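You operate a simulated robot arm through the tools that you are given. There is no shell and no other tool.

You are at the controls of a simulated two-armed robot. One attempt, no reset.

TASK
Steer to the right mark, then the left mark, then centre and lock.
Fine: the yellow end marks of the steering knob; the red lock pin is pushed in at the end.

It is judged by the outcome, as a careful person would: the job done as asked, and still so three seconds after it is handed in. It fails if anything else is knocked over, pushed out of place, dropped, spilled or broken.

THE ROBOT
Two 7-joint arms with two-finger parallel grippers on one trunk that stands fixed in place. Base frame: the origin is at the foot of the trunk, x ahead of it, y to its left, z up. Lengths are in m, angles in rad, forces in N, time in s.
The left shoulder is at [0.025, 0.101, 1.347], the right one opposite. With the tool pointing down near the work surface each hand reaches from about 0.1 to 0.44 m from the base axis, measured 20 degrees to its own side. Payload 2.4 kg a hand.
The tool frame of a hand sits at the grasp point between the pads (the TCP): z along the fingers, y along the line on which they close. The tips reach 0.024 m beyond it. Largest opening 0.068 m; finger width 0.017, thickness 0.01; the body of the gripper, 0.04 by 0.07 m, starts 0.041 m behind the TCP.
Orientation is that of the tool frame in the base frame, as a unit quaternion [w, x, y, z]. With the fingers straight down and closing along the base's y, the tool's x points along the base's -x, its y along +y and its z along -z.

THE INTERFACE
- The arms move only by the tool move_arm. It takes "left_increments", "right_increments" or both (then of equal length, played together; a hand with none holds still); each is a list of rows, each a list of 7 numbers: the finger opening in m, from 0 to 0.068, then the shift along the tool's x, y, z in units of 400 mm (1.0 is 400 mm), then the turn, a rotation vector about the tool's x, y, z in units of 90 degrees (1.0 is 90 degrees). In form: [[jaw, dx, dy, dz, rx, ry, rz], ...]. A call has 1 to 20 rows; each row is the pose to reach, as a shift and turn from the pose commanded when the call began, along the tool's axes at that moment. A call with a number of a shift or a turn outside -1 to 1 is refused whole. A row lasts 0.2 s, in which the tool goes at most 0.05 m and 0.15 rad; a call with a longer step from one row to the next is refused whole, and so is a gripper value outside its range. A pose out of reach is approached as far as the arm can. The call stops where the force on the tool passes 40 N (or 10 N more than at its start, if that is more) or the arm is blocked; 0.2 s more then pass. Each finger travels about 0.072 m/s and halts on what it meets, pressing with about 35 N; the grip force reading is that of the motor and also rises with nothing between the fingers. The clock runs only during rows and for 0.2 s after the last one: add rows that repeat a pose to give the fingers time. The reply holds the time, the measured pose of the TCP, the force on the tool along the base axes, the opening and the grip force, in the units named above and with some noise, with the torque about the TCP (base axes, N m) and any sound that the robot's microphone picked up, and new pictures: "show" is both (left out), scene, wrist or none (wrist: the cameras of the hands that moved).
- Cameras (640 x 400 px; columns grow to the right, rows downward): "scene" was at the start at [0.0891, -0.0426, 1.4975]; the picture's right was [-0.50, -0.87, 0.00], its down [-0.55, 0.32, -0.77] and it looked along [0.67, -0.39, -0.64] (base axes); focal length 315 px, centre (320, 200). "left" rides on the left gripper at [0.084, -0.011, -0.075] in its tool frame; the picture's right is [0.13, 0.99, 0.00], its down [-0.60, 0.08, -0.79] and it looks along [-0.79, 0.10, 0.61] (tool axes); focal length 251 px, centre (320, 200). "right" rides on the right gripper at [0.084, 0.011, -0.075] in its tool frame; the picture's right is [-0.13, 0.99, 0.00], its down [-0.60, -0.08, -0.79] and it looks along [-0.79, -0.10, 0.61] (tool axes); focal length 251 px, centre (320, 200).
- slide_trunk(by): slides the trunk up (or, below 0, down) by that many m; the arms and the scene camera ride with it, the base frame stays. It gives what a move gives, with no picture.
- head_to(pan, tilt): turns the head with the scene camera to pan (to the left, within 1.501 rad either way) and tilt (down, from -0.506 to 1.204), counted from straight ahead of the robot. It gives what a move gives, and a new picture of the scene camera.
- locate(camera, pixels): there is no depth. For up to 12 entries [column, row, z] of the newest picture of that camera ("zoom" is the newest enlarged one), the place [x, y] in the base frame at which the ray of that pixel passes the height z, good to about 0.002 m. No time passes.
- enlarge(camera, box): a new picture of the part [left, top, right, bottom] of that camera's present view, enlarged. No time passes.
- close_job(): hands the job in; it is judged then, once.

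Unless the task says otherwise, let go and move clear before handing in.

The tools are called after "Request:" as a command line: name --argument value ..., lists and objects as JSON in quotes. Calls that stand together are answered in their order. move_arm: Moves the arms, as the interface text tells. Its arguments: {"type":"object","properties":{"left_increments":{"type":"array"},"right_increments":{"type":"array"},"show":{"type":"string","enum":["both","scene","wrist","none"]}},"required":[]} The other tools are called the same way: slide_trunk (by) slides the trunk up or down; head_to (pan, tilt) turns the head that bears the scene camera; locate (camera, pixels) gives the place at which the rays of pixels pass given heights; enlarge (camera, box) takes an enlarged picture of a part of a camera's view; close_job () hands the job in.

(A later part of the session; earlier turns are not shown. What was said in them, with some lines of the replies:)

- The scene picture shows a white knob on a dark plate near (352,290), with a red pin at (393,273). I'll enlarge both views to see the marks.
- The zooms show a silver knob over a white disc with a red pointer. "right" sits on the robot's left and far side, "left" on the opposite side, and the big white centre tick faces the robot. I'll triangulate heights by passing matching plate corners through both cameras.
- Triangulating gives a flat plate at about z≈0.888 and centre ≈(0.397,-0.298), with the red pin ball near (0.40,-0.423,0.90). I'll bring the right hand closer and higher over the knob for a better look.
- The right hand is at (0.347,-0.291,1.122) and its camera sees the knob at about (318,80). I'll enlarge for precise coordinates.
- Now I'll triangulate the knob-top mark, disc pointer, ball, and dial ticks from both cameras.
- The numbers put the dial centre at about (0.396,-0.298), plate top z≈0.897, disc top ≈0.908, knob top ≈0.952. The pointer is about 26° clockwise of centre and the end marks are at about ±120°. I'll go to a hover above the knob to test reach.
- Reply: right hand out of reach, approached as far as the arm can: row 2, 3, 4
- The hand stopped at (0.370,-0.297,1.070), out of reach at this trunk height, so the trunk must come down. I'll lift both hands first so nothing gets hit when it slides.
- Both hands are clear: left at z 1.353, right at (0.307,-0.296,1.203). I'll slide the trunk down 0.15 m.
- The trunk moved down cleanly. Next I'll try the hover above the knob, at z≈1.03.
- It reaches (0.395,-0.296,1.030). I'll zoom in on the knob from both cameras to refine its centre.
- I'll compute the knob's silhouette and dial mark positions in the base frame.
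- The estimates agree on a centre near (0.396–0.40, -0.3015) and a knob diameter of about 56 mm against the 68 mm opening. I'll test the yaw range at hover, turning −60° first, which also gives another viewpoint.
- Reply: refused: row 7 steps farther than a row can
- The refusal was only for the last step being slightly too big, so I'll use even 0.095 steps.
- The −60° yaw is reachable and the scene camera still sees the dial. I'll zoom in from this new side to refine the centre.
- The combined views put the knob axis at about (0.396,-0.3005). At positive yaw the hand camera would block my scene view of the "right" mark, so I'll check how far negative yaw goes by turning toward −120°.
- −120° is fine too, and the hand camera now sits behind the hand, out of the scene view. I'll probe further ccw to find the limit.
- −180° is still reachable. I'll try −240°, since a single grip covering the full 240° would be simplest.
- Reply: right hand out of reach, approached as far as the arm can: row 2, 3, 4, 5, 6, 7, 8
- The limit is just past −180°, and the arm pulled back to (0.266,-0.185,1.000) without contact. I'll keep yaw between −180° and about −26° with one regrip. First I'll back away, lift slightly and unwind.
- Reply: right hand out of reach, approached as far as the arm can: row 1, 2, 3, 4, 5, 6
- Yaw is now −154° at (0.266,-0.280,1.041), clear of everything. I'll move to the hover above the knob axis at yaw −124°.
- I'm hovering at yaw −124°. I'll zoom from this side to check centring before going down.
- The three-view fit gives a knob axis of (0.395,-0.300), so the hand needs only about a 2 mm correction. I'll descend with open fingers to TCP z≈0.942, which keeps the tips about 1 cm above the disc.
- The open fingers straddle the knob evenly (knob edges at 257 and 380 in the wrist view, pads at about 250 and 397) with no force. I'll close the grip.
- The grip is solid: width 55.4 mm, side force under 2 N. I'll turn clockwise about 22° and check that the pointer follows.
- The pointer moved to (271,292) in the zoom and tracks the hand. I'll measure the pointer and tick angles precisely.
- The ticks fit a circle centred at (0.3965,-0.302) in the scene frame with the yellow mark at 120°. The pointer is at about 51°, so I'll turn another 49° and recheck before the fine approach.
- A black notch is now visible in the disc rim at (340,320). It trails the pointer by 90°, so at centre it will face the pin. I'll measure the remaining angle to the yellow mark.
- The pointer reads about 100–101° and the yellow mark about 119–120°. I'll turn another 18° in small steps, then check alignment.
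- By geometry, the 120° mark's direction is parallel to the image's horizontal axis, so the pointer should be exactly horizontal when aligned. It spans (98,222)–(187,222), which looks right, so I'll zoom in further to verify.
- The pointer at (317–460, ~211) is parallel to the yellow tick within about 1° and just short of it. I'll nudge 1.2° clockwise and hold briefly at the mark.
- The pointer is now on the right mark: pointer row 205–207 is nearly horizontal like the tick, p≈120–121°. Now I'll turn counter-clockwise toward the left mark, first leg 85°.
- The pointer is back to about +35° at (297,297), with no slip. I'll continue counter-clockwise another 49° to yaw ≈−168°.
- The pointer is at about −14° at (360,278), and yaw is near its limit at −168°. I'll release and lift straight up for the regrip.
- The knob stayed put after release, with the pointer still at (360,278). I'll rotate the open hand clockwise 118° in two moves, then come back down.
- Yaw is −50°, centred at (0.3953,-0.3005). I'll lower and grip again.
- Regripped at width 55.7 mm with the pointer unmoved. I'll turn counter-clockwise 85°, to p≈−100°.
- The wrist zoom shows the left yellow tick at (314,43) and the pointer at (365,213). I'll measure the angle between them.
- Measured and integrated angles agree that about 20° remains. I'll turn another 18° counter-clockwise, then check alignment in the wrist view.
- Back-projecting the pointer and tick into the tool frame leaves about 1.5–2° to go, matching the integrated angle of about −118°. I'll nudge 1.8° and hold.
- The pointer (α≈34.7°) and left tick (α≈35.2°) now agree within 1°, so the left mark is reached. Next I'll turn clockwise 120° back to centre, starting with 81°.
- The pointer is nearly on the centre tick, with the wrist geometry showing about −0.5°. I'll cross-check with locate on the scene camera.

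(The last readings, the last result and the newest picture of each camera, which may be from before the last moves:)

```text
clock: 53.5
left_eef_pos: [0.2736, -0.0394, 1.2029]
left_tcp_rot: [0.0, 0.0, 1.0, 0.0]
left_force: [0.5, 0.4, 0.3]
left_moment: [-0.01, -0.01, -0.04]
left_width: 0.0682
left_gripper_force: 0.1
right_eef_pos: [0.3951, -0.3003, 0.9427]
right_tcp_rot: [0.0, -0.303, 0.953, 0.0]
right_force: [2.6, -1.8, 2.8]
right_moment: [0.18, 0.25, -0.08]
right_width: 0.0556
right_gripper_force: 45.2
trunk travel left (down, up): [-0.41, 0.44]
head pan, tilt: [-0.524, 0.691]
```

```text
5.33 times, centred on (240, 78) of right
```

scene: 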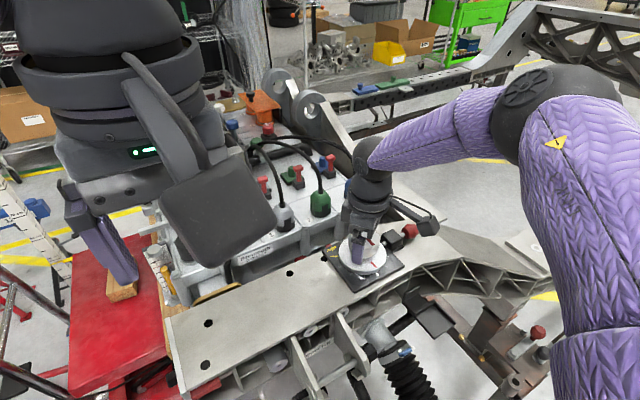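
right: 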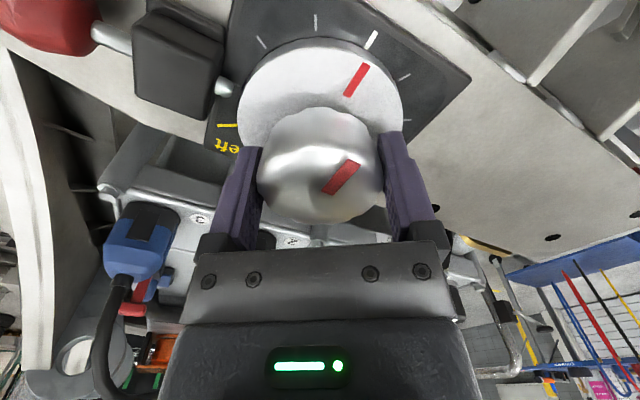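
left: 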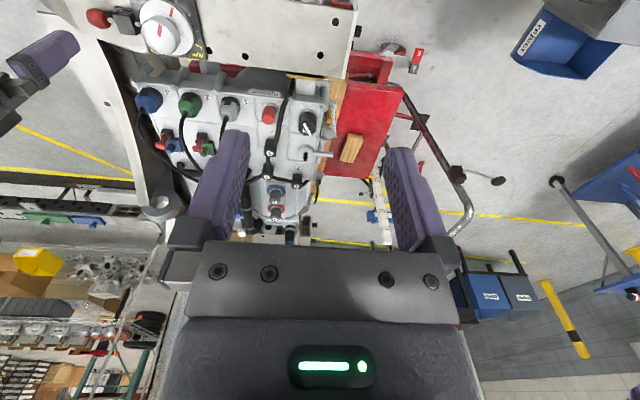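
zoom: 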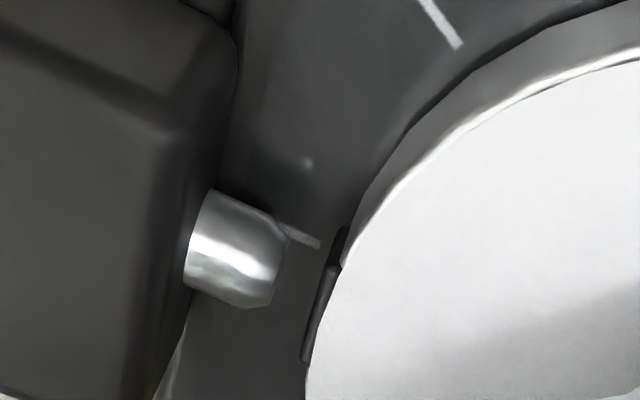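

Pointer and centre tick agree within about 0.5°, and the rim notch at (325,297) lies on the pin's axis. I'll nudge 0.45° clockwise, then release and lift off.

Request:
move_arm --right_increments '[[0.04, 0, 0, 0, 0, 0, 0.005], [0.04, 0, 0, 0, 0, 0, 0.005], [0.04, 0, 0, 0, 0, 0, 0.005], [0.068, 0, 0, 0, 0, 0, 0.005], [0.068, 0, 0, 0, 0, 0, 0.005], [0.068, 0, 0, -0.05, 0, 0, 0.005], [0.068, 0, 0, -0.1, 0, 0, 0.005], [0.068, 0, 0, -0.15, 0, 0, 0.005], [0.068, 0, 0, -0.2, 0, 0, 0.005], [0.068, 0, 0, -0.25, 0, 0, 0.005], [0.068, 0, 0, -0.25, 0, 0, 0.005]]' --show "both"

Request:
enlarge --camera "right" --box '[160, 0, 440, 175]'

Request:
enlarge --camera "scene" --box '[328, 212, 424, 272]'

```text
clock: 56.0
left_eef_pos: [0.2732, -0.0392, 1.2027]
left_tcp_rot: [0.0, 0.001, 1.0, 0.001]
left_force: [-0.3, 0.6, -0.2]
left_moment: [-0.01, -0.02, 0.02]
left_width: 0.068
left_gripper_force: 0.1
right_eef_pos: [0.3932, -0.3018, 1.0432]
right_tcp_rot: [-0.001, -0.3, 0.954, 0.0]
right_force: [-0.1, -0.8, -0.6]
right_moment: [0.02, 0.02, -0.02]
right_width: 0.068
right_gripper_force: 0.0
trunk travel left (down, up): [-0.41, 0.44]
head pan, tilt: [-0.524, 0.691]
```

scene: 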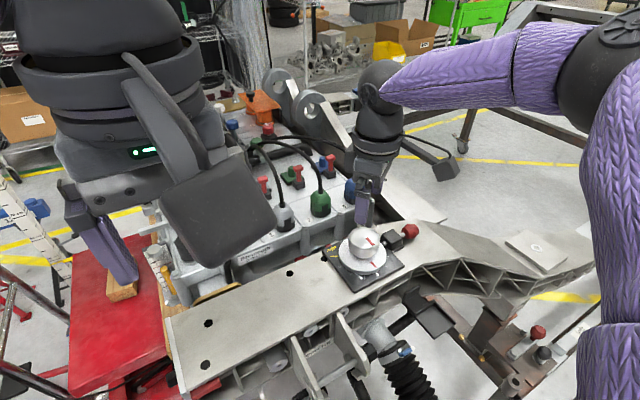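
right: 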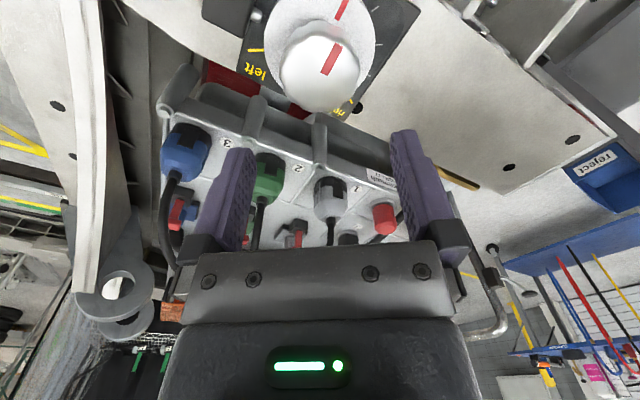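

```text
2.29 times, centred on (300, 88) of right
```

zoom: 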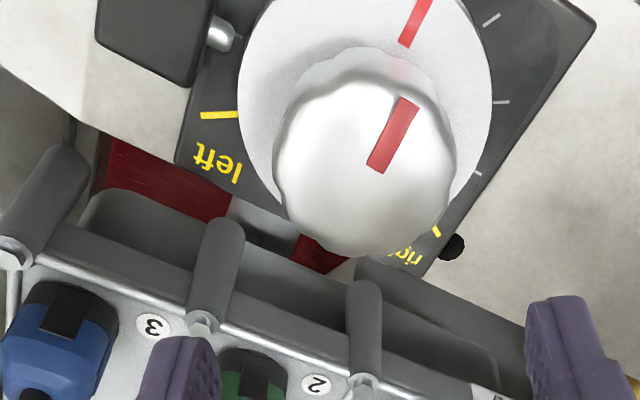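

```text
6.67 times, centred on (376, 242) of scene
```

zoom: 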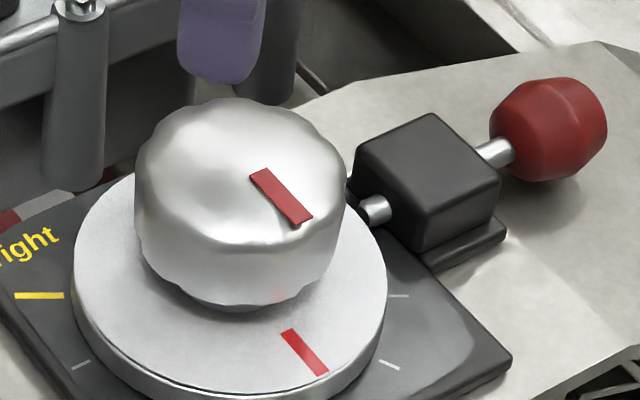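

Knob released with the pointer on centre. Next is the pin: I'll close the fingers, square the yaw to 0, and test reach toward the ball at a safe height.

Request:
move_arm --right_increments '[[0.04, 0.027, -0.042, 0, 0, 0, 0.078], [0.02, 0.055, -0.084, 0, 0, 0, 0.156], [0.0, 0.082, -0.125, 0, 0, 0, 0.234], [0.0, 0.11, -0.167, 0, 0, 0, 0.312], [0.0, 0.137, -0.209, 0, 0, 0, 0.388], [0.0, 0.137, -0.209, 0, 0, 0, 0.388]]' --show "both"

Request:
enlarge --camera "right" --box '[240, 0, 460, 137]'

```text
clock: 57.4
left_eef_pos: [0.2735, -0.0392, 1.2033]
left_tcp_rot: [0.0, 0.001, 1.0, 0.0]
left_force: [0.3, 0.3, 0.5]
left_moment: [0.01, -0.04, 0.01]
left_width: 0.0679
left_gripper_force: 0.0
right_eef_pos: [0.3974, -0.3997, 1.0424]
right_tcp_rot: [0.0, -0.001, 1.0, 0.0]
right_force: [-0.4, 0.3, 0.1]
right_moment: [0.02, -0.02, -0.02]
right_width: 0.0002
right_gripper_force: 23.9
trunk travel left (down, up): [-0.41, 0.44]
head pan, tilt: [-0.524, 0.691]
```

scene: 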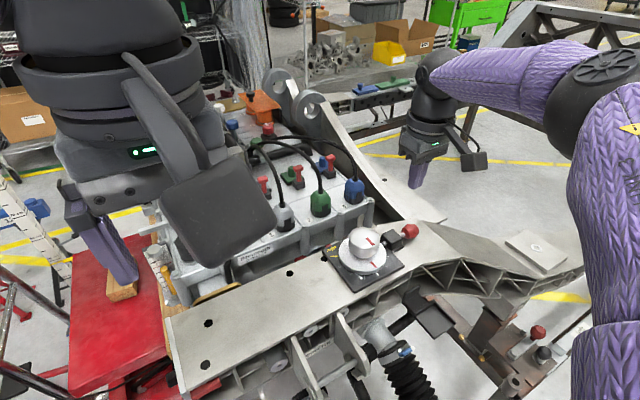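
right: 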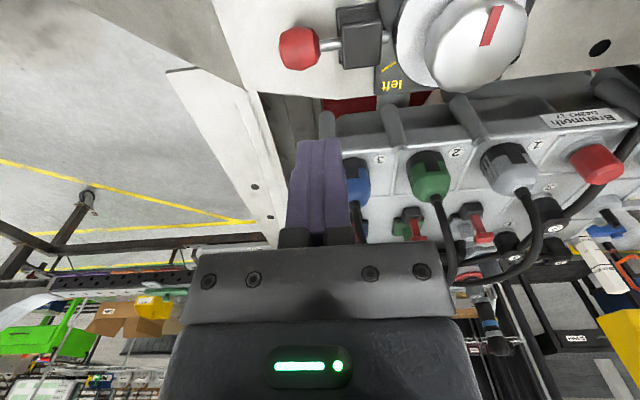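

```text
2.91 times, centred on (350, 68) of right
```

zoom: 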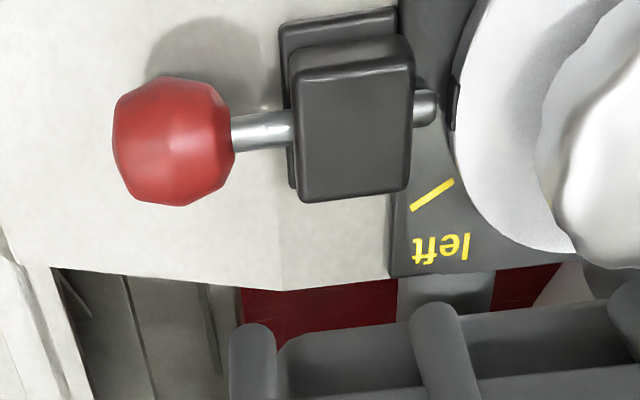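

Reach is good at (0.397,-0.400,1.042), and the wrist view shows the ball, block and pin clearly. I'll triangulate the ball, block and pin tip.

Request:
locate --camera "right" --pixels '[[299.1, 47.4, 0.9], [299.1, 47.4, 0.92], [280, 47.4, 0.905], [319.5, 47.4, 0.905], [340, 45, 0.905], [384, 37, 0.905], [391.5, 36, 0.905]]'

Request:
locate --camera "scene" --pixels '[[410.9, 231.5, 0.9], [410.9, 231.5, 0.92], [385.8, 243.3, 0.9], [385.8, 243.3, 0.92]]'

```text
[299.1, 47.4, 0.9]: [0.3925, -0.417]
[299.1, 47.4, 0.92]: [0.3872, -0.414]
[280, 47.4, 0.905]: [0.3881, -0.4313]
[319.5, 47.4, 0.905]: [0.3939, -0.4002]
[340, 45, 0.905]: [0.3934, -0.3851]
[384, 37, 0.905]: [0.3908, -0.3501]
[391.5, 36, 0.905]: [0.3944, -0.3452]
```

```text
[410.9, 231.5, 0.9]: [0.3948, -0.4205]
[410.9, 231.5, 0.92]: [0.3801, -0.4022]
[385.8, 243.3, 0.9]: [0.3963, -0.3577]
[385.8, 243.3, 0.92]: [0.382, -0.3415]
```

The ball centre is (≈0.392,-0.416,0.905) with radius ≈16 mm, and about 14 mm of free shaft shows before the block. I'll move behind it to y≈−0.472 at height.

Request:
move_arm --right_increments '[[0.0, 0.005, -0.06, 0, 0, 0, 0], [0.0, 0.01, -0.12, 0, 0, 0, 0], [0.0, 0.012, -0.18, 0, 0, 0, 0], [0.0, 0.012, -0.18, 0, 0, 0, 0]]' --show "both"

Request:
enlarge --camera "right" --box '[260, 0, 480, 137]'

```text
clock: 58.4
left_eef_pos: [0.2729, -0.039, 1.2024]
left_tcp_rot: [0.0, -0.001, 1.0, 0.001]
left_force: [0.0, -0.2, 0.2]
left_moment: [-0.04, -0.04, -0.02]
left_width: 0.0679
left_gripper_force: 0.0
right_eef_pos: [0.3819, -0.4624, 1.0444]
right_tcp_rot: [0.001, -0.002, 1.0, -0.002]
right_force: [-0.4, -0.4, 0.3]
right_moment: [-0.02, -0.01, -0.02]
right_width: 0.0003
right_gripper_force: 24.1
right hand out of reach, approached as far as the arm can: row 2, 3, 4
trunk travel left (down, up): [-0.41, 0.44]
head pan, tilt: [-0.524, 0.691]
```

scene: 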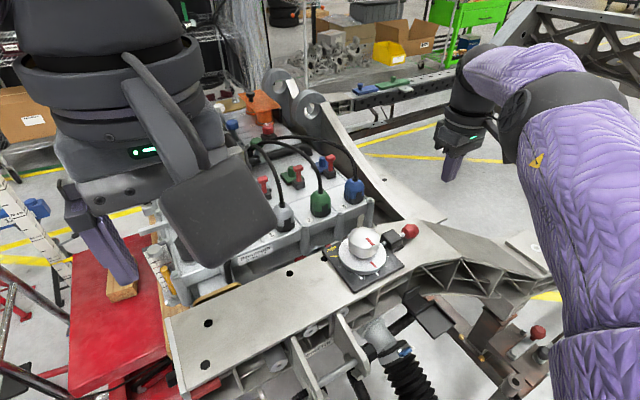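
right: 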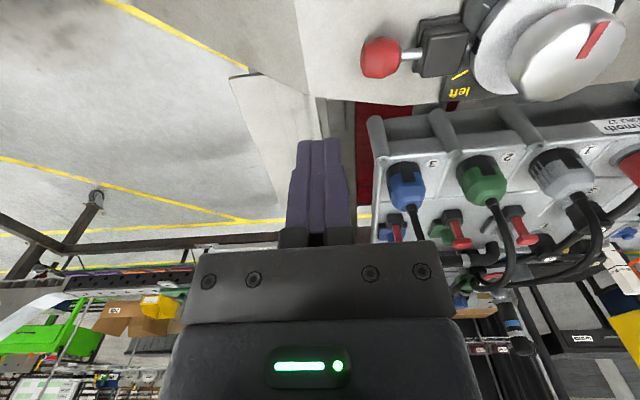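

```text
2.91 times, centred on (370, 68) of right
```

zoom: 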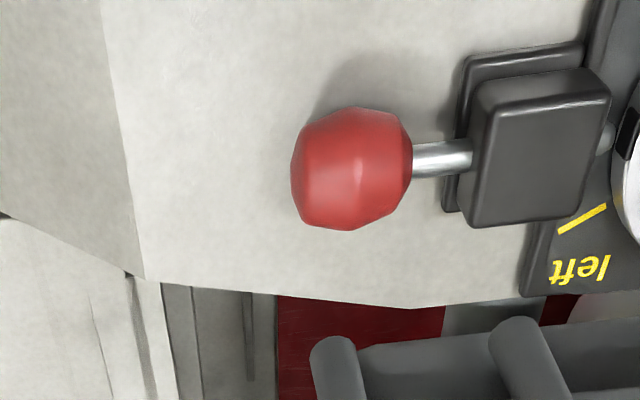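

A vertical tool runs out of reach at (0.382,-0.462). Pitching the fingers forward 20° moves the wrist inward and keeps the finger side facing +y, so I'll tilt and step back slightly in x.

Request:
move_arm --right_increments '[[0.0, 0.02, 0, 0, 0, -0.075, 0], [0.0, 0.035, 0, 0, 0, -0.15, 0], [0.0, 0.05, 0, 0, 0, -0.225, 0], [0.0, 0.05, 0, 0, 0, -0.225, 0]]' --show "both"

```text
clock: 59.4
left_eef_pos: [0.2731, -0.0392, 1.2028]
left_tcp_rot: [0.0, 0.0, 1.0, 0.0]
left_force: [0.1, 0.0, -0.2]
left_moment: [0.05, 0.02, -0.04]
left_width: 0.0681
left_gripper_force: 0.0
right_eef_pos: [0.3619, -0.4627, 1.0438]
right_tcp_rot: [0.176, -0.001, 0.984, 0.001]
right_force: [0.6, 0.0, 0.3]
right_moment: [0.0, 0.05, -0.01]
right_width: 0.0
right_gripper_force: 23.8
trunk travel left (down, up): [-0.41, 0.44]
head pan, tilt: [-0.524, 0.691]
```

scene: 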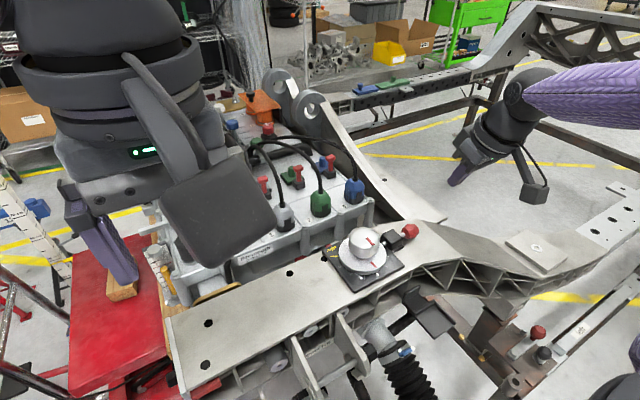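
right: 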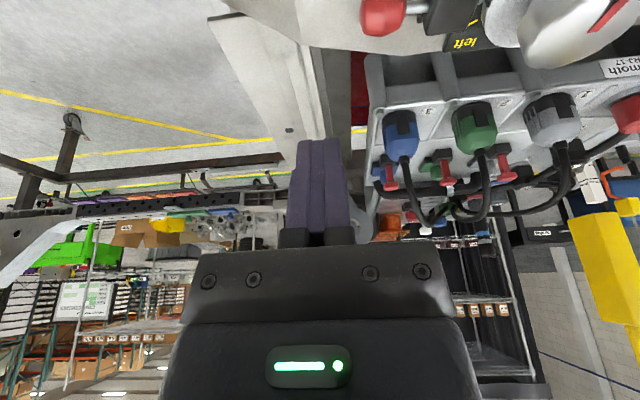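

The tilt is good: fingers point forward-down and there is reach to spare. The flat bar top ends near y≈−0.478, so I'll come down at y≈−0.460, about 17 mm behind the ball, slowly to z≈0.925.

Request:
move_arm --right_increments '[[0.0, -0.021, 0.007, 0.06, 0, 0, 0], [0.0, -0.021, 0.007, 0.125, 0, 0, 0], [0.0, 0.0, 0.007, 0.18, 0, 0, 0], [0.0, 0.022, 0.007, 0.24, 0, 0, 0], [0.0, 0.033, 0.007, 0.27, 0, 0, 0], [0.0, 0.044, 0.007, 0.3, 0, 0, 0], [0.0, 0.044, 0.007, 0.3, 0, 0, 0]]' --show "both"

Request:
enlarge --camera "scene" --box '[352, 190, 480, 270]'

```text
clock: 61.0
left_eef_pos: [0.2733, -0.04, 1.2027]
left_tcp_rot: [0.001, 0.0, 1.0, 0.0]
left_force: [-0.2, -0.1, 0.5]
left_moment: [0.01, 0.01, 0.0]
left_width: 0.068
left_gripper_force: 0.1
right_eef_pos: [0.3801, -0.4559, 0.9321]
right_tcp_rot: [0.176, 0.0, 0.984, -0.001]
right_force: [-0.1, -0.1, 0.2]
right_moment: [0.0, 0.0, -0.02]
right_width: 0.0001
right_gripper_force: 23.7
right hand out of reach, approached as far as the arm can: row 5, 6, 7
trunk travel left (down, up): [-0.41, 0.44]
head pan, tilt: [-0.524, 0.691]
```

scene: 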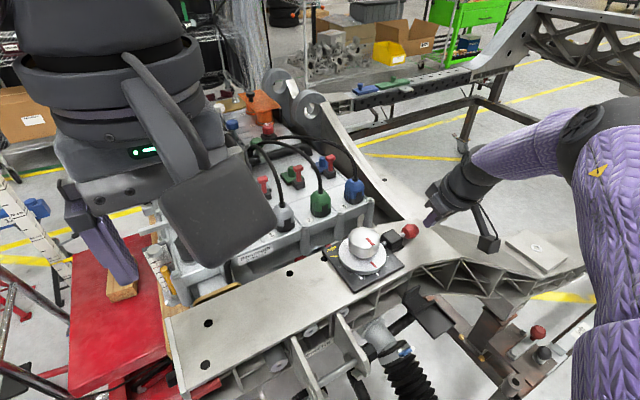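
right: 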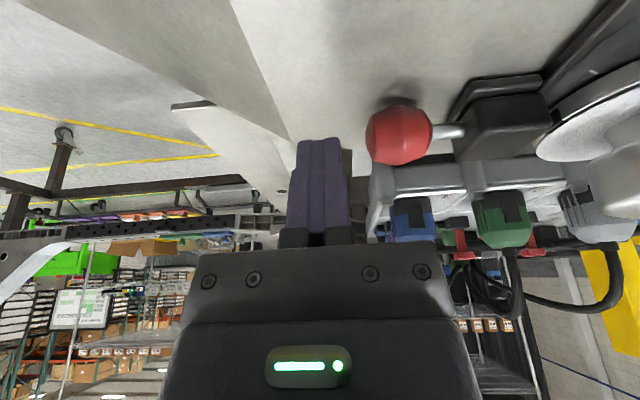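

```text
5.00 times, centred on (416, 230) of scene
```

zoom: 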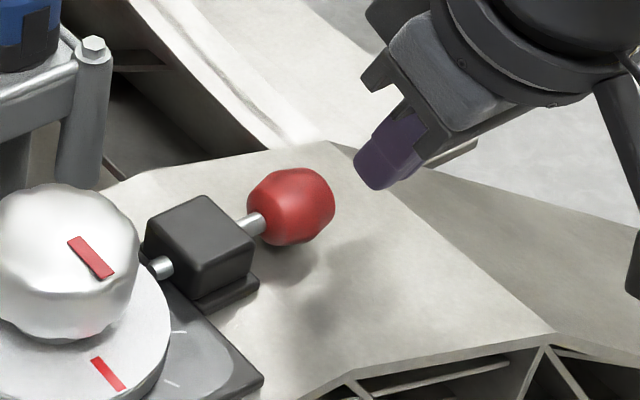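

The hand stopped at (0.380,-0.456,0.932), just short of the wanted height, with no contact. I'll lift and lower the trunk a little more for extra reach.

Request:
move_arm --right_increments '[[0.0, -0.015, 0, -0.065, 0, 0, 0], [0.0, -0.03, 0, -0.13, 0, 0, 0], [0.0, -0.0458, 0, -0.196, 0, 0, 0], [0.0, -0.0458, 0, -0.196, 0, 0, 0]]' --show "none"

Request:
slide_trunk --by -0.06

```text
clock: 62.0
left_eef_pos: [0.2738, -0.0384, 1.2022]
left_tcp_rot: [0.0, 0.0, 1.0, 0.0]
left_force: [0.1, 0.8, -0.5]
left_moment: [-0.03, 0.03, 0.02]
left_width: 0.0682
left_gripper_force: 0.2
right_eef_pos: [0.3699, -0.4554, 1.0118]
right_tcp_rot: [0.176, -0.001, 0.984, 0.0]
right_force: [0.5, 0.0, 0.2]
right_moment: [0.0, 0.01, -0.01]
right_width: 0.0
right_gripper_force: 23.5
trunk travel left (down, up): [-0.41, 0.44]
head pan, tilt: [-0.524, 0.691]
```

```text
clock: 63.0
left_eef_pos: [0.2733, -0.0394, 1.1422]
left_tcp_rot: [0.0, 0.0, 1.0, 0.0]
left_force: [0.6, 0.5, 0.2]
left_moment: [-0.04, -0.01, 0.02]
left_width: 0.068
left_gripper_force: 0.0
right_eef_pos: [0.3709, -0.4553, 0.951]
right_tcp_rot: [0.176, -0.001, 0.984, 0.0]
right_force: [0.3, -0.6, 0.0]
right_moment: [0.03, -0.01, 0.02]
right_width: 0.0
right_gripper_force: 23.6
trunk travel left (down, up): [-0.35, 0.5]
head pan, tilt: [-0.524, 0.691]
```

The trunk is lower and the hand is at (0.370,-0.455,0.951), clear. I'll go down to the pushing height behind the ball.

Request:
move_arm --right_increments '[[0.0, -0.006, -0.003, 0.03, 0, 0, 0], [0.0, -0.01, -0.006, 0.06, 0, 0, 0], [0.0, -0.013, -0.007, 0.0875, 0, 0, 0], [0.0, -0.013, -0.007, 0.0875, 0, 0, 0]]' --show "both"

Request:
enlarge --camera "scene" --box '[340, 160, 468, 240]'

Request:
enlarge --camera "right" --box '[260, 50, 520, 212]'

```text
clock: 64.0
left_eef_pos: [0.2733, -0.0392, 1.1427]
left_tcp_rot: [0.0, 0.0, 1.0, 0.0]
left_force: [-0.2, 0.6, 0.7]
left_moment: [0.01, 0.0, 0.01]
left_width: 0.068
left_gripper_force: 0.0
right_eef_pos: [0.3885, -0.4573, 0.9213]
right_tcp_rot: [0.175, -0.001, 0.985, 0.001]
right_force: [-0.2, -0.6, -0.9]
right_moment: [0.02, 0.01, 0.0]
right_width: 0.0003
right_gripper_force: 23.9
trunk travel left (down, up): [-0.35, 0.5]
head pan, tilt: [-0.524, 0.691]
```

scene: 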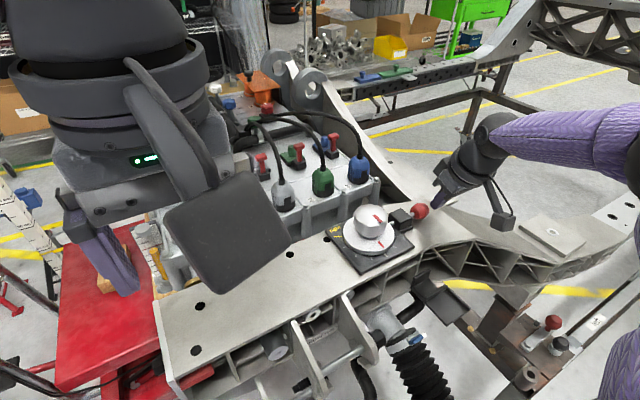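
right: 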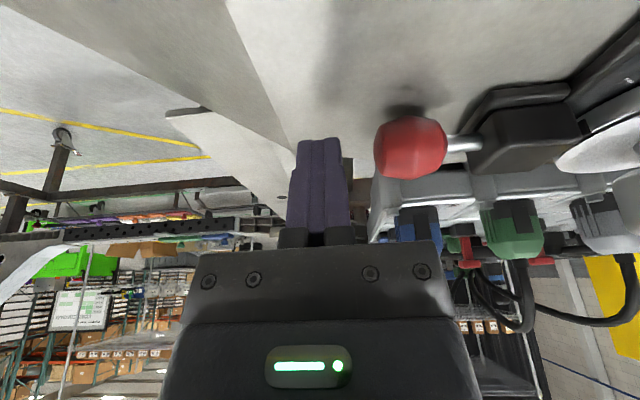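

```text
5.00 times, centred on (404, 200) of scene
```

zoom: 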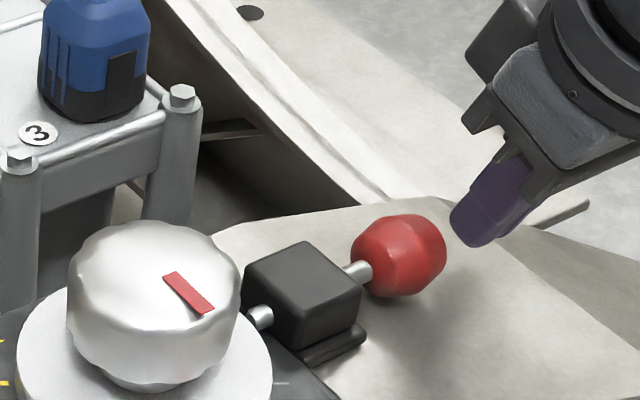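

```text
2.46 times, centred on (390, 131) of right
```

zoom: 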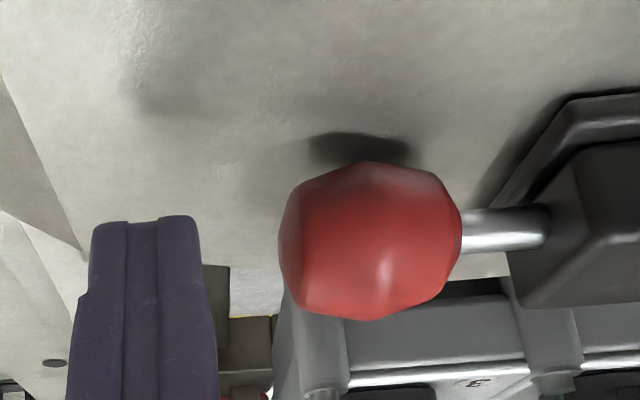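

The fingertips sit level with the ball centre, about 13 mm behind it (finger edge at 205, ball edge at 280 in the zoom). I'll push in +y in small steps.

Request:
move_arm --right_increments '[[0.0, 0, 0.01, 0, 0, 0, 0], [0.0, 0, 0.02, 0, 0, 0, 0], [0.0, 0, 0.03, 0, 0, 0, 0], [0.0, 0, 0.035, 0, 0, 0, 0], [0.0, 0, 0.04, 0, 0, 0, 0], [0.0, 0, 0.045, 0, 0, 0, 0], [0.0, 0, 0.045, 0, 0, 0, 0]]' --show "both"

Request:
enlarge --camera "right" --box '[260, 50, 520, 212]'

Request:
enlarge --camera "scene" --box '[340, 180, 468, 260]'

```text
clock: 65.5
left_eef_pos: [0.2733, -0.0393, 1.1428]
left_tcp_rot: [0.0, 0.0, 1.0, 0.0]
left_force: [-0.5, -0.5, -0.5]
left_moment: [0.04, -0.01, 0.0]
left_width: 0.068
left_gripper_force: 0.0
right_eef_pos: [0.3876, -0.441, 0.9207]
right_tcp_rot: [0.176, -0.001, 0.984, 0.001]
right_force: [0.4, -1.9, 0.3]
right_moment: [-0.02, -0.03, -0.03]
right_width: 0.0
right_gripper_force: 23.7
trunk travel left (down, up): [-0.35, 0.5]
head pan, tilt: [-0.524, 0.691]
```

scene: 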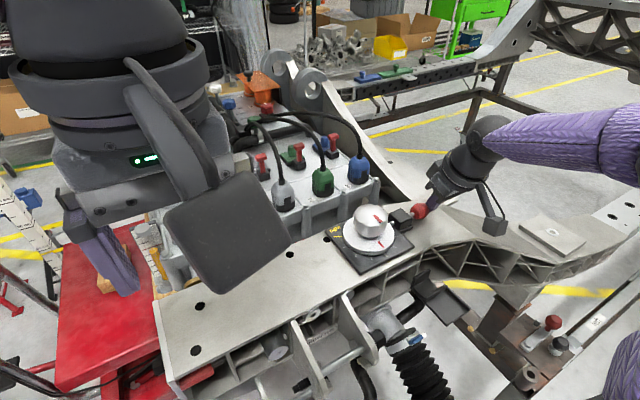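
right: 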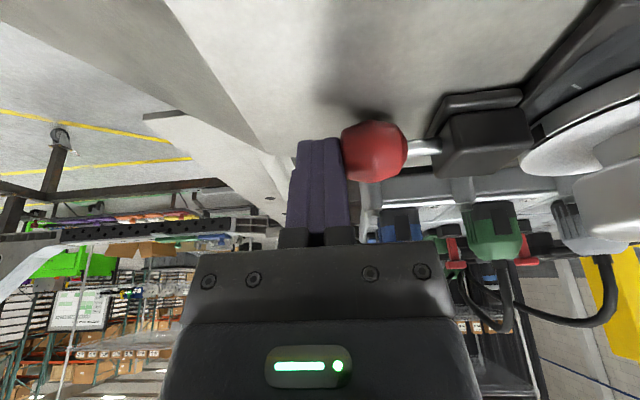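

```text
2.46 times, centred on (390, 131) of right
```

zoom: 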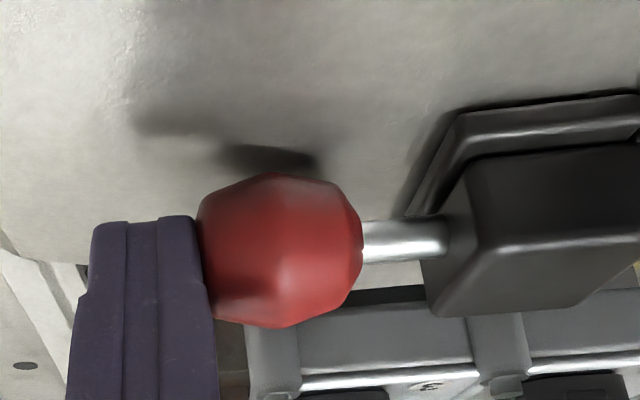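

```text
5.00 times, centred on (404, 220) of scene
```

zoom: 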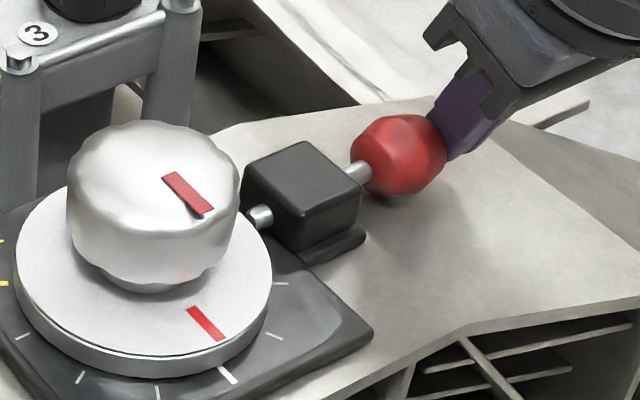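

Contact with the ball at about 2 N, and the pointer is still on centre. I'll keep pushing +y in 2 mm steps until it seats.

Request:
move_arm --right_increments '[[0.0, 0, 0.005, 0, 0, 0, 0], [0.0, 0, 0.01, 0, 0, 0, 0], [0.0, 0, 0.015, 0, 0, 0, 0], [0.0, 0, 0.02, 0, 0, 0, 0], [0.0, 0, 0.02, 0, 0, 0, 0]]' --show "both"

Request:
enlarge --camera "right" --box '[260, 50, 520, 212]'

Request:
enlarge --camera "scene" --box '[340, 180, 468, 260]'

```text
clock: 66.8
left_eef_pos: [0.2737, -0.0386, 1.1434]
left_tcp_rot: [0.0, 0.0, 1.0, 0.001]
left_force: [0.0, -0.7, 0.4]
left_moment: [0.02, 0.0, 0.01]
left_width: 0.068
left_gripper_force: 0.1
right_eef_pos: [0.3882, -0.4329, 0.92]
right_tcp_rot: [0.175, 0.0, 0.985, 0.0]
right_force: [0.7, -2.6, -0.6]
right_moment: [-0.02, -0.01, -0.02]
right_width: 0.0
right_gripper_force: 23.8
trunk travel left (down, up): [-0.35, 0.5]
head pan, tilt: [-0.524, 0.691]
```

scene: 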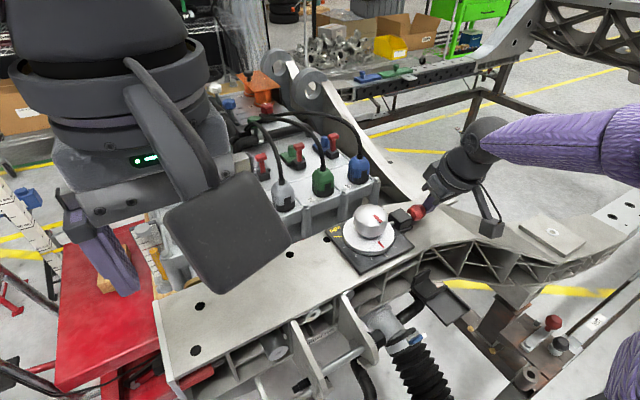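
right: 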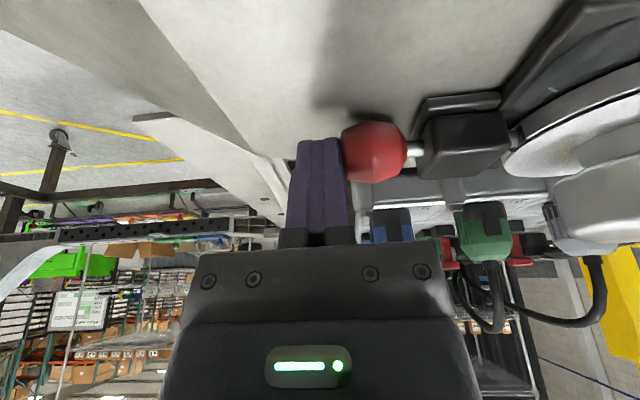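

```text
2.46 times, centred on (390, 131) of right
```

zoom: 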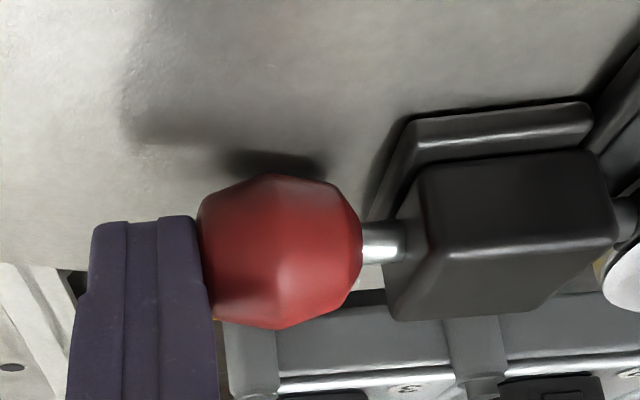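

```text
5.00 times, centred on (404, 220) of scene
```

zoom: 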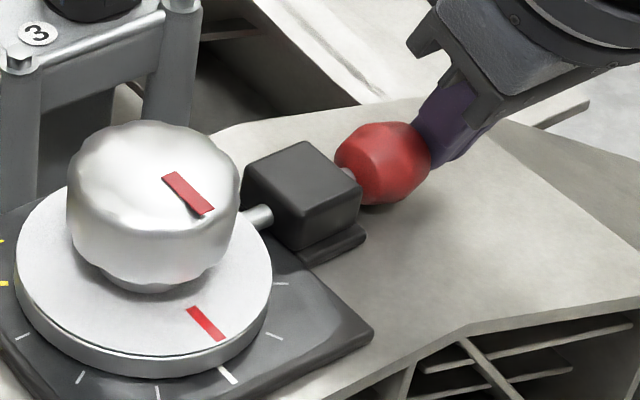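

The pin is sliding in at about 2.6 N and its tip now reaches the disc notch. I'll continue in small steps until it stops.

Request:
move_arm --right_increments '[[0.0, 0, 0.005, 0, 0, 0, 0], [0.0, 0, 0.01, 0, 0, 0, 0], [0.0, 0, 0.015, 0, 0, 0, 0], [0.0, 0, 0.015, 0, 0, 0, 0]]' --show "both"

Request:
enlarge --camera "right" --box '[260, 50, 520, 212]'

Request:
enlarge --camera "scene" --box '[340, 180, 468, 260]'

```text
clock: 67.8
left_eef_pos: [0.2729, -0.04, 1.1436]
left_tcp_rot: [0.001, -0.001, 1.0, 0.001]
left_force: [0.3, 0.3, 0.5]
left_moment: [0.0, -0.01, 0.01]
left_width: 0.0679
left_gripper_force: 0.1
right_eef_pos: [0.3865, -0.4258, 0.9211]
right_tcp_rot: [0.176, -0.001, 0.984, 0.0]
right_force: [-0.2, -3.5, -0.6]
right_moment: [-0.06, 0.0, -0.02]
right_width: 0.0
right_gripper_force: 23.6
trunk travel left (down, up): [-0.35, 0.5]
head pan, tilt: [-0.524, 0.691]
```

scene: 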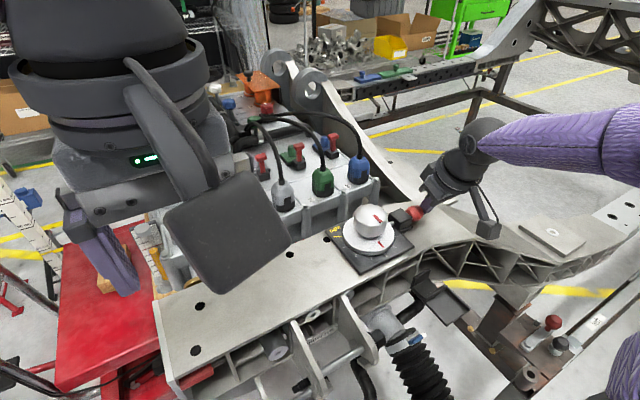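
right: 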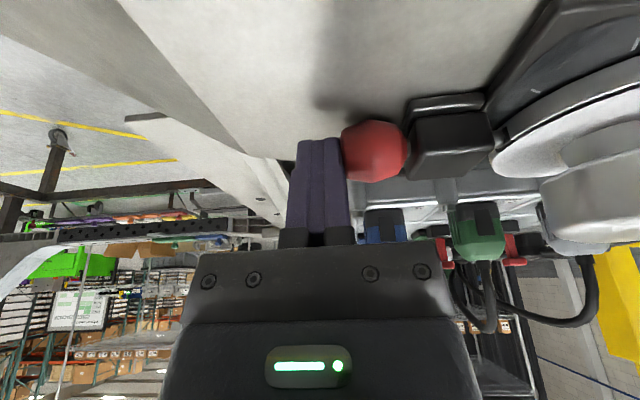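

```text
2.46 times, centred on (390, 131) of right
```

zoom: 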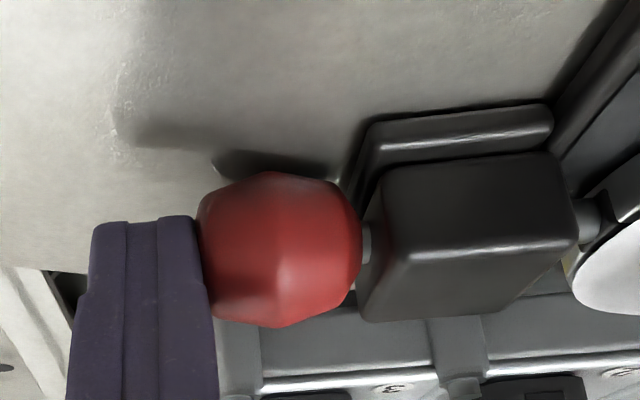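

```text
5.00 times, centred on (404, 220) of scene
```

zoom: 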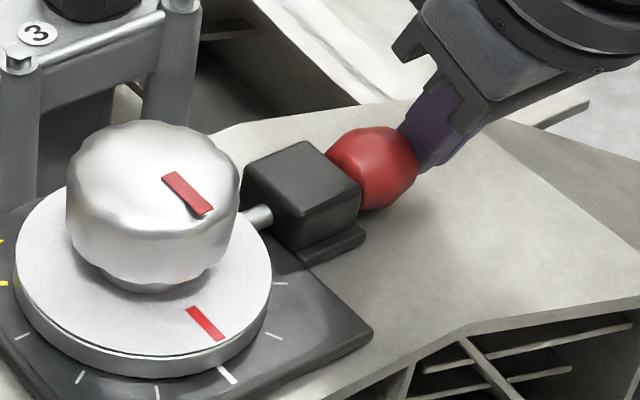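

The ball is within 1–2 mm of the block and the pin tip is in the notch. I'll push the last bit in 1 mm steps until force rises.

Request:
move_arm --right_increments '[[0.0, 0, 0.0025, 0, 0, 0, 0], [0.0, 0, 0.005, 0, 0, 0, 0], [0.0, 0, 0.0075, 0, 0, 0, 0], [0.0, 0, 0.01, 0, 0, 0, 0], [0.0, 0, 0.0125, 0, 0, 0, 0], [0.0, 0, 0.0125, 0, 0, 0, 0]]' --show "both"

Request:
enlarge --camera "right" --box '[300, 50, 560, 212]'

Request:
enlarge --camera "scene" --box '[340, 180, 468, 260]'

```text
clock: 69.2
left_eef_pos: [0.2735, -0.0416, 1.1432]
left_tcp_rot: [0.0, 0.001, 1.0, 0.002]
left_force: [0.1, 0.4, -0.6]
left_moment: [0.01, -0.01, 0.0]
left_width: 0.0678
left_gripper_force: 0.1
right_eef_pos: [0.3875, -0.4243, 0.9183]
right_tcp_rot: [0.176, 0.0, 0.984, 0.0]
right_force: [0.5, -34.0, 10.1]
right_moment: [-0.43, -0.09, -0.23]
right_width: 0.0
right_gripper_force: 23.9
trunk travel left (down, up): [-0.35, 0.5]
head pan, tilt: [-0.524, 0.691]
```

scene: 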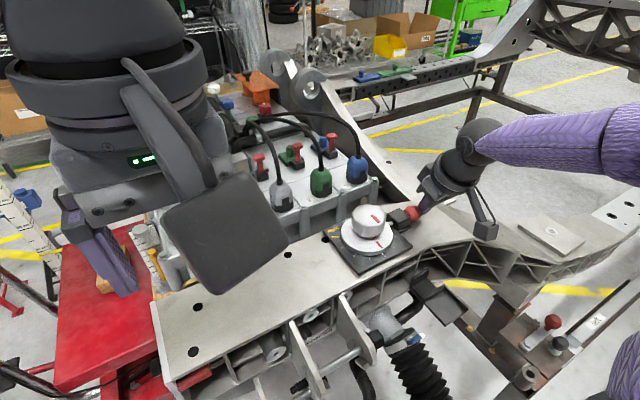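
right: 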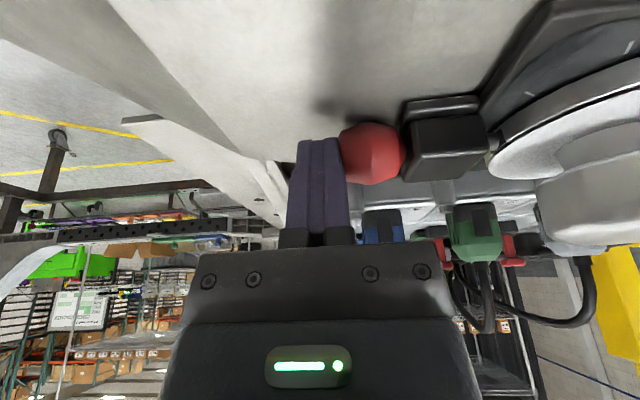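

```text
2.46 times, centred on (430, 131) of right
```

zoom: 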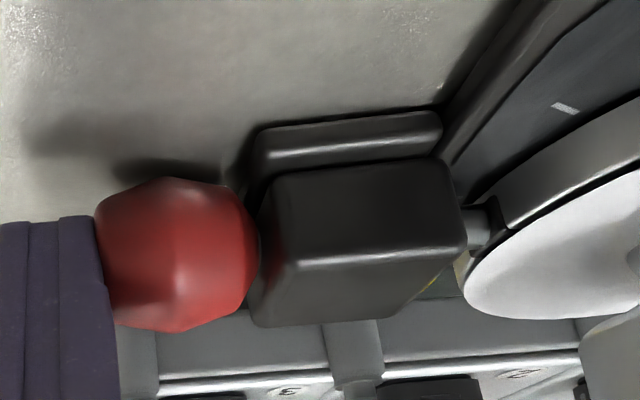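

```text
5.00 times, centred on (404, 220) of scene
```

zoom: 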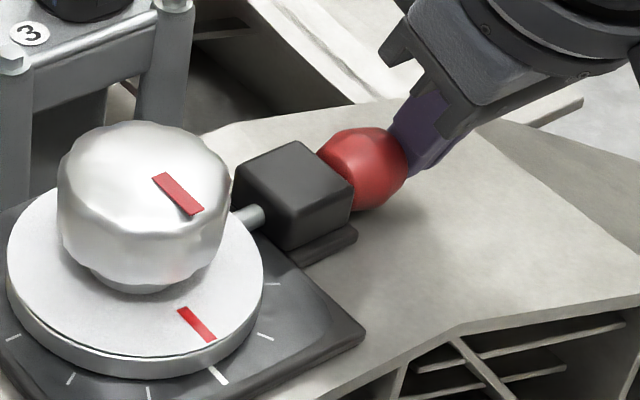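

The force jumped to 34 N with the ball against the block and the pin tip in the notch, so the pin is seated. I'll back off slowly in −y and lift clear.

Request:
move_arm --right_increments '[[0.0, 0, -0.01, 0, 0, 0, 0], [0.0, 0, -0.03, 0, 0, 0, 0], [0.0, 0, -0.055, 0, 0, 0, 0], [0.0, 0, -0.075, 0, 0, 0, 0], [0.0, -0.015, -0.075, -0.065, 0, 0, 0], [0.0, -0.03, -0.075, -0.13, 0, 0, 0], [0.0, -0.0458, -0.075, -0.196, 0, 0, 0], [0.0, -0.0458, -0.075, -0.196, 0, 0, 0]]' --show "both"

Request:
enlarge --camera "scene" --box '[340, 180, 468, 260]'

```text
clock: 71.0
left_eef_pos: [0.2728, -0.0392, 1.1436]
left_tcp_rot: [0.0, 0.0, 1.0, 0.0]
left_force: [0.4, -0.1, -0.2]
left_moment: [-0.04, -0.01, -0.02]
left_width: 0.0681
left_gripper_force: 0.0
right_eef_pos: [0.3782, -0.4513, 1.0006]
right_tcp_rot: [0.175, -0.001, 0.985, 0.001]
right_force: [0.5, 0.0, 0.9]
right_moment: [0.03, -0.01, 0.04]
right_width: 0.0003
right_gripper_force: 23.7
trunk travel left (down, up): [-0.35, 0.5]
head pan, tilt: [-0.524, 0.691]
```

scene: 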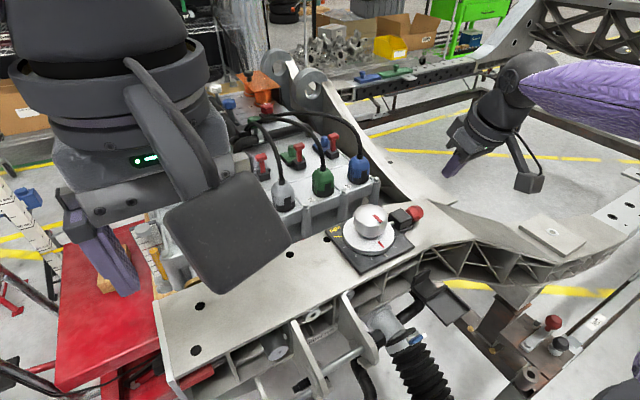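
right: 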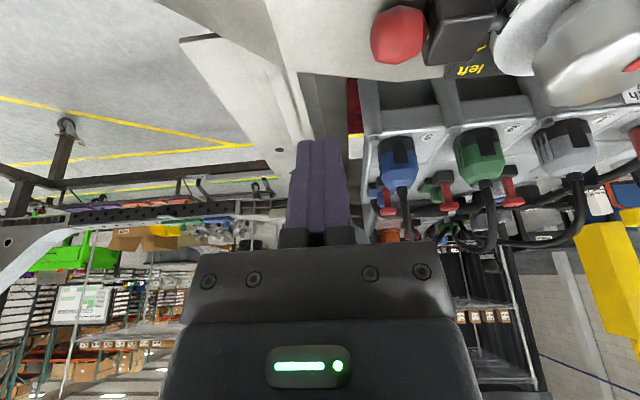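

```text
5.00 times, centred on (404, 220) of scene
```

zoom: 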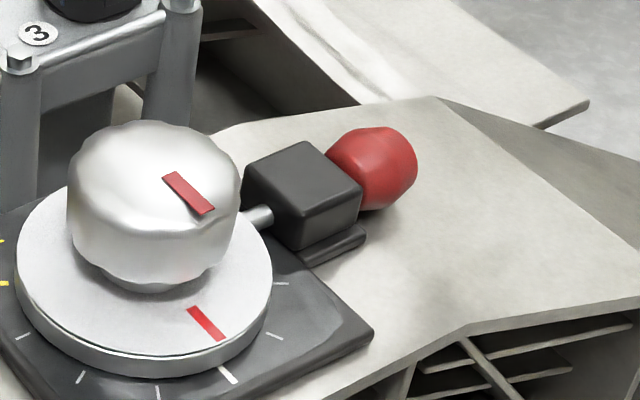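

The pin stayed in after release and the pointer still sits on the centre tick. I'll retreat further and take one last look before handing in.

Request:
move_arm --right_increments '[[0.0, 0.016, 0, -0.077, 0, 0, 0], [0.0, 0.032, 0, -0.154, 0, 0, 0], [0.0, 0.048, 0, -0.23, 0, 0, 0], [0.0, 0.048, 0, -0.23, 0, 0, 0]]' --show "both"

Request:
enlarge --camera "scene" --box '[346, 195, 426, 245]'

Request:
enlarge --camera "right" --box '[340, 0, 600, 162]'

```text
clock: 72.0
left_eef_pos: [0.2739, -0.0387, 1.1425]
left_tcp_rot: [0.0, 0.001, 1.0, 0.0]
left_force: [0.7, -0.4, 0.3]
left_moment: [-0.01, -0.02, 0.03]
left_width: 0.0679
left_gripper_force: 0.0
right_eef_pos: [0.3269, -0.4513, 1.0793]
right_tcp_rot: [0.175, -0.001, 0.984, 0.0]
right_force: [0.2, -0.5, 1.4]
right_moment: [0.01, 0.02, -0.01]
right_width: 0.0003
right_gripper_force: 23.8
trunk travel left (down, up): [-0.35, 0.5]
head pan, tilt: [-0.524, 0.691]
```

scene: 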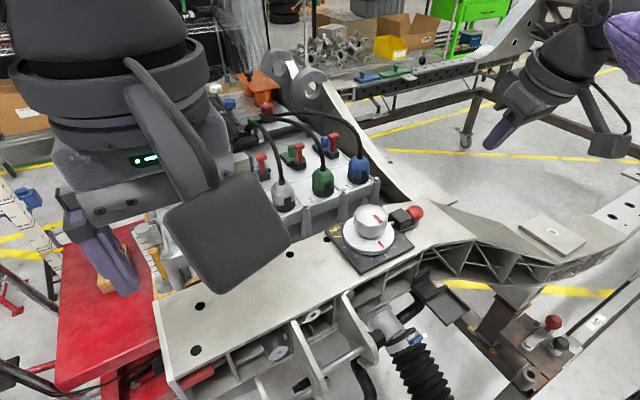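
right: 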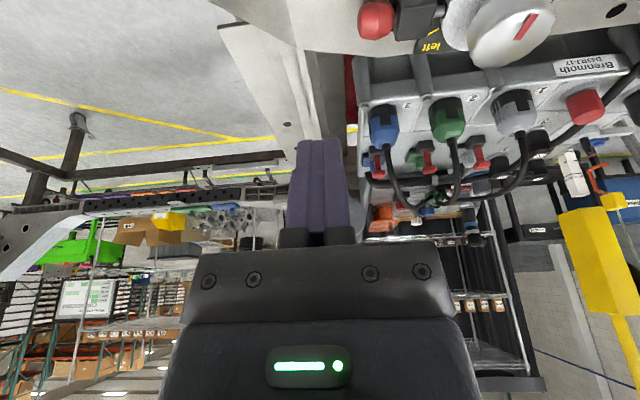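

```text
8.00 times, centred on (386, 220) of scene
```

zoom: 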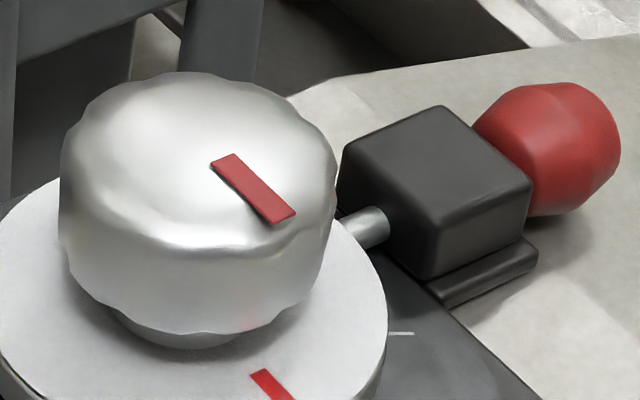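

```text
2.46 times, centred on (470, 81) of right
```

zoom: 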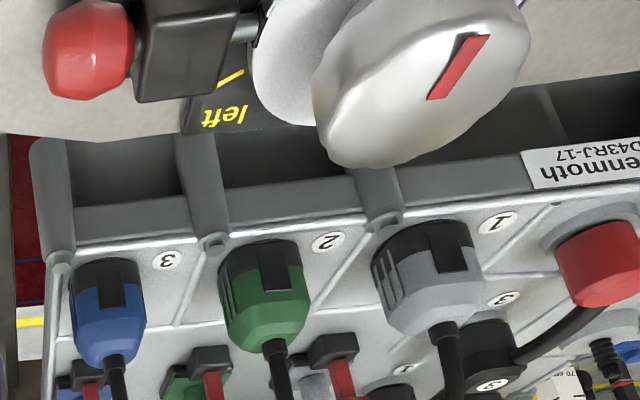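

The ball is flush against the block, the pin runs into the disc notch, and the pointer is centred. Both hands are clear and nothing else has moved, so I'm handing in.

Request:
close_job

```text
The job is handed in.
```

I steered the knob to the right mark, then the left mark, then back to centre. I pushed the red lock pin in and handed the job in; I haven't seen the judgement.

- **Right mark:** the pointer lined up with the yellow tick to within about 1°, and I held it there for about a second.
- **Left mark:** also within about 1°, held the same way. I had to let go and regrip partway because the wrist ran out of travel; the knob did not move while released.
- **Centre:** the pointer was within about half a degree of the white centre tick when I let go, and still looked on it at the end.
- **Lock:** the pin slid in easily, then stopped hard at 34 N with its red ball against the block and its tip in the disc notch. It stayed in after I backed off.

The trunk is now 0.21 m lower than at the start, which I needed for reach. Both hands are clear of the work. I saw nothing else disturbed.
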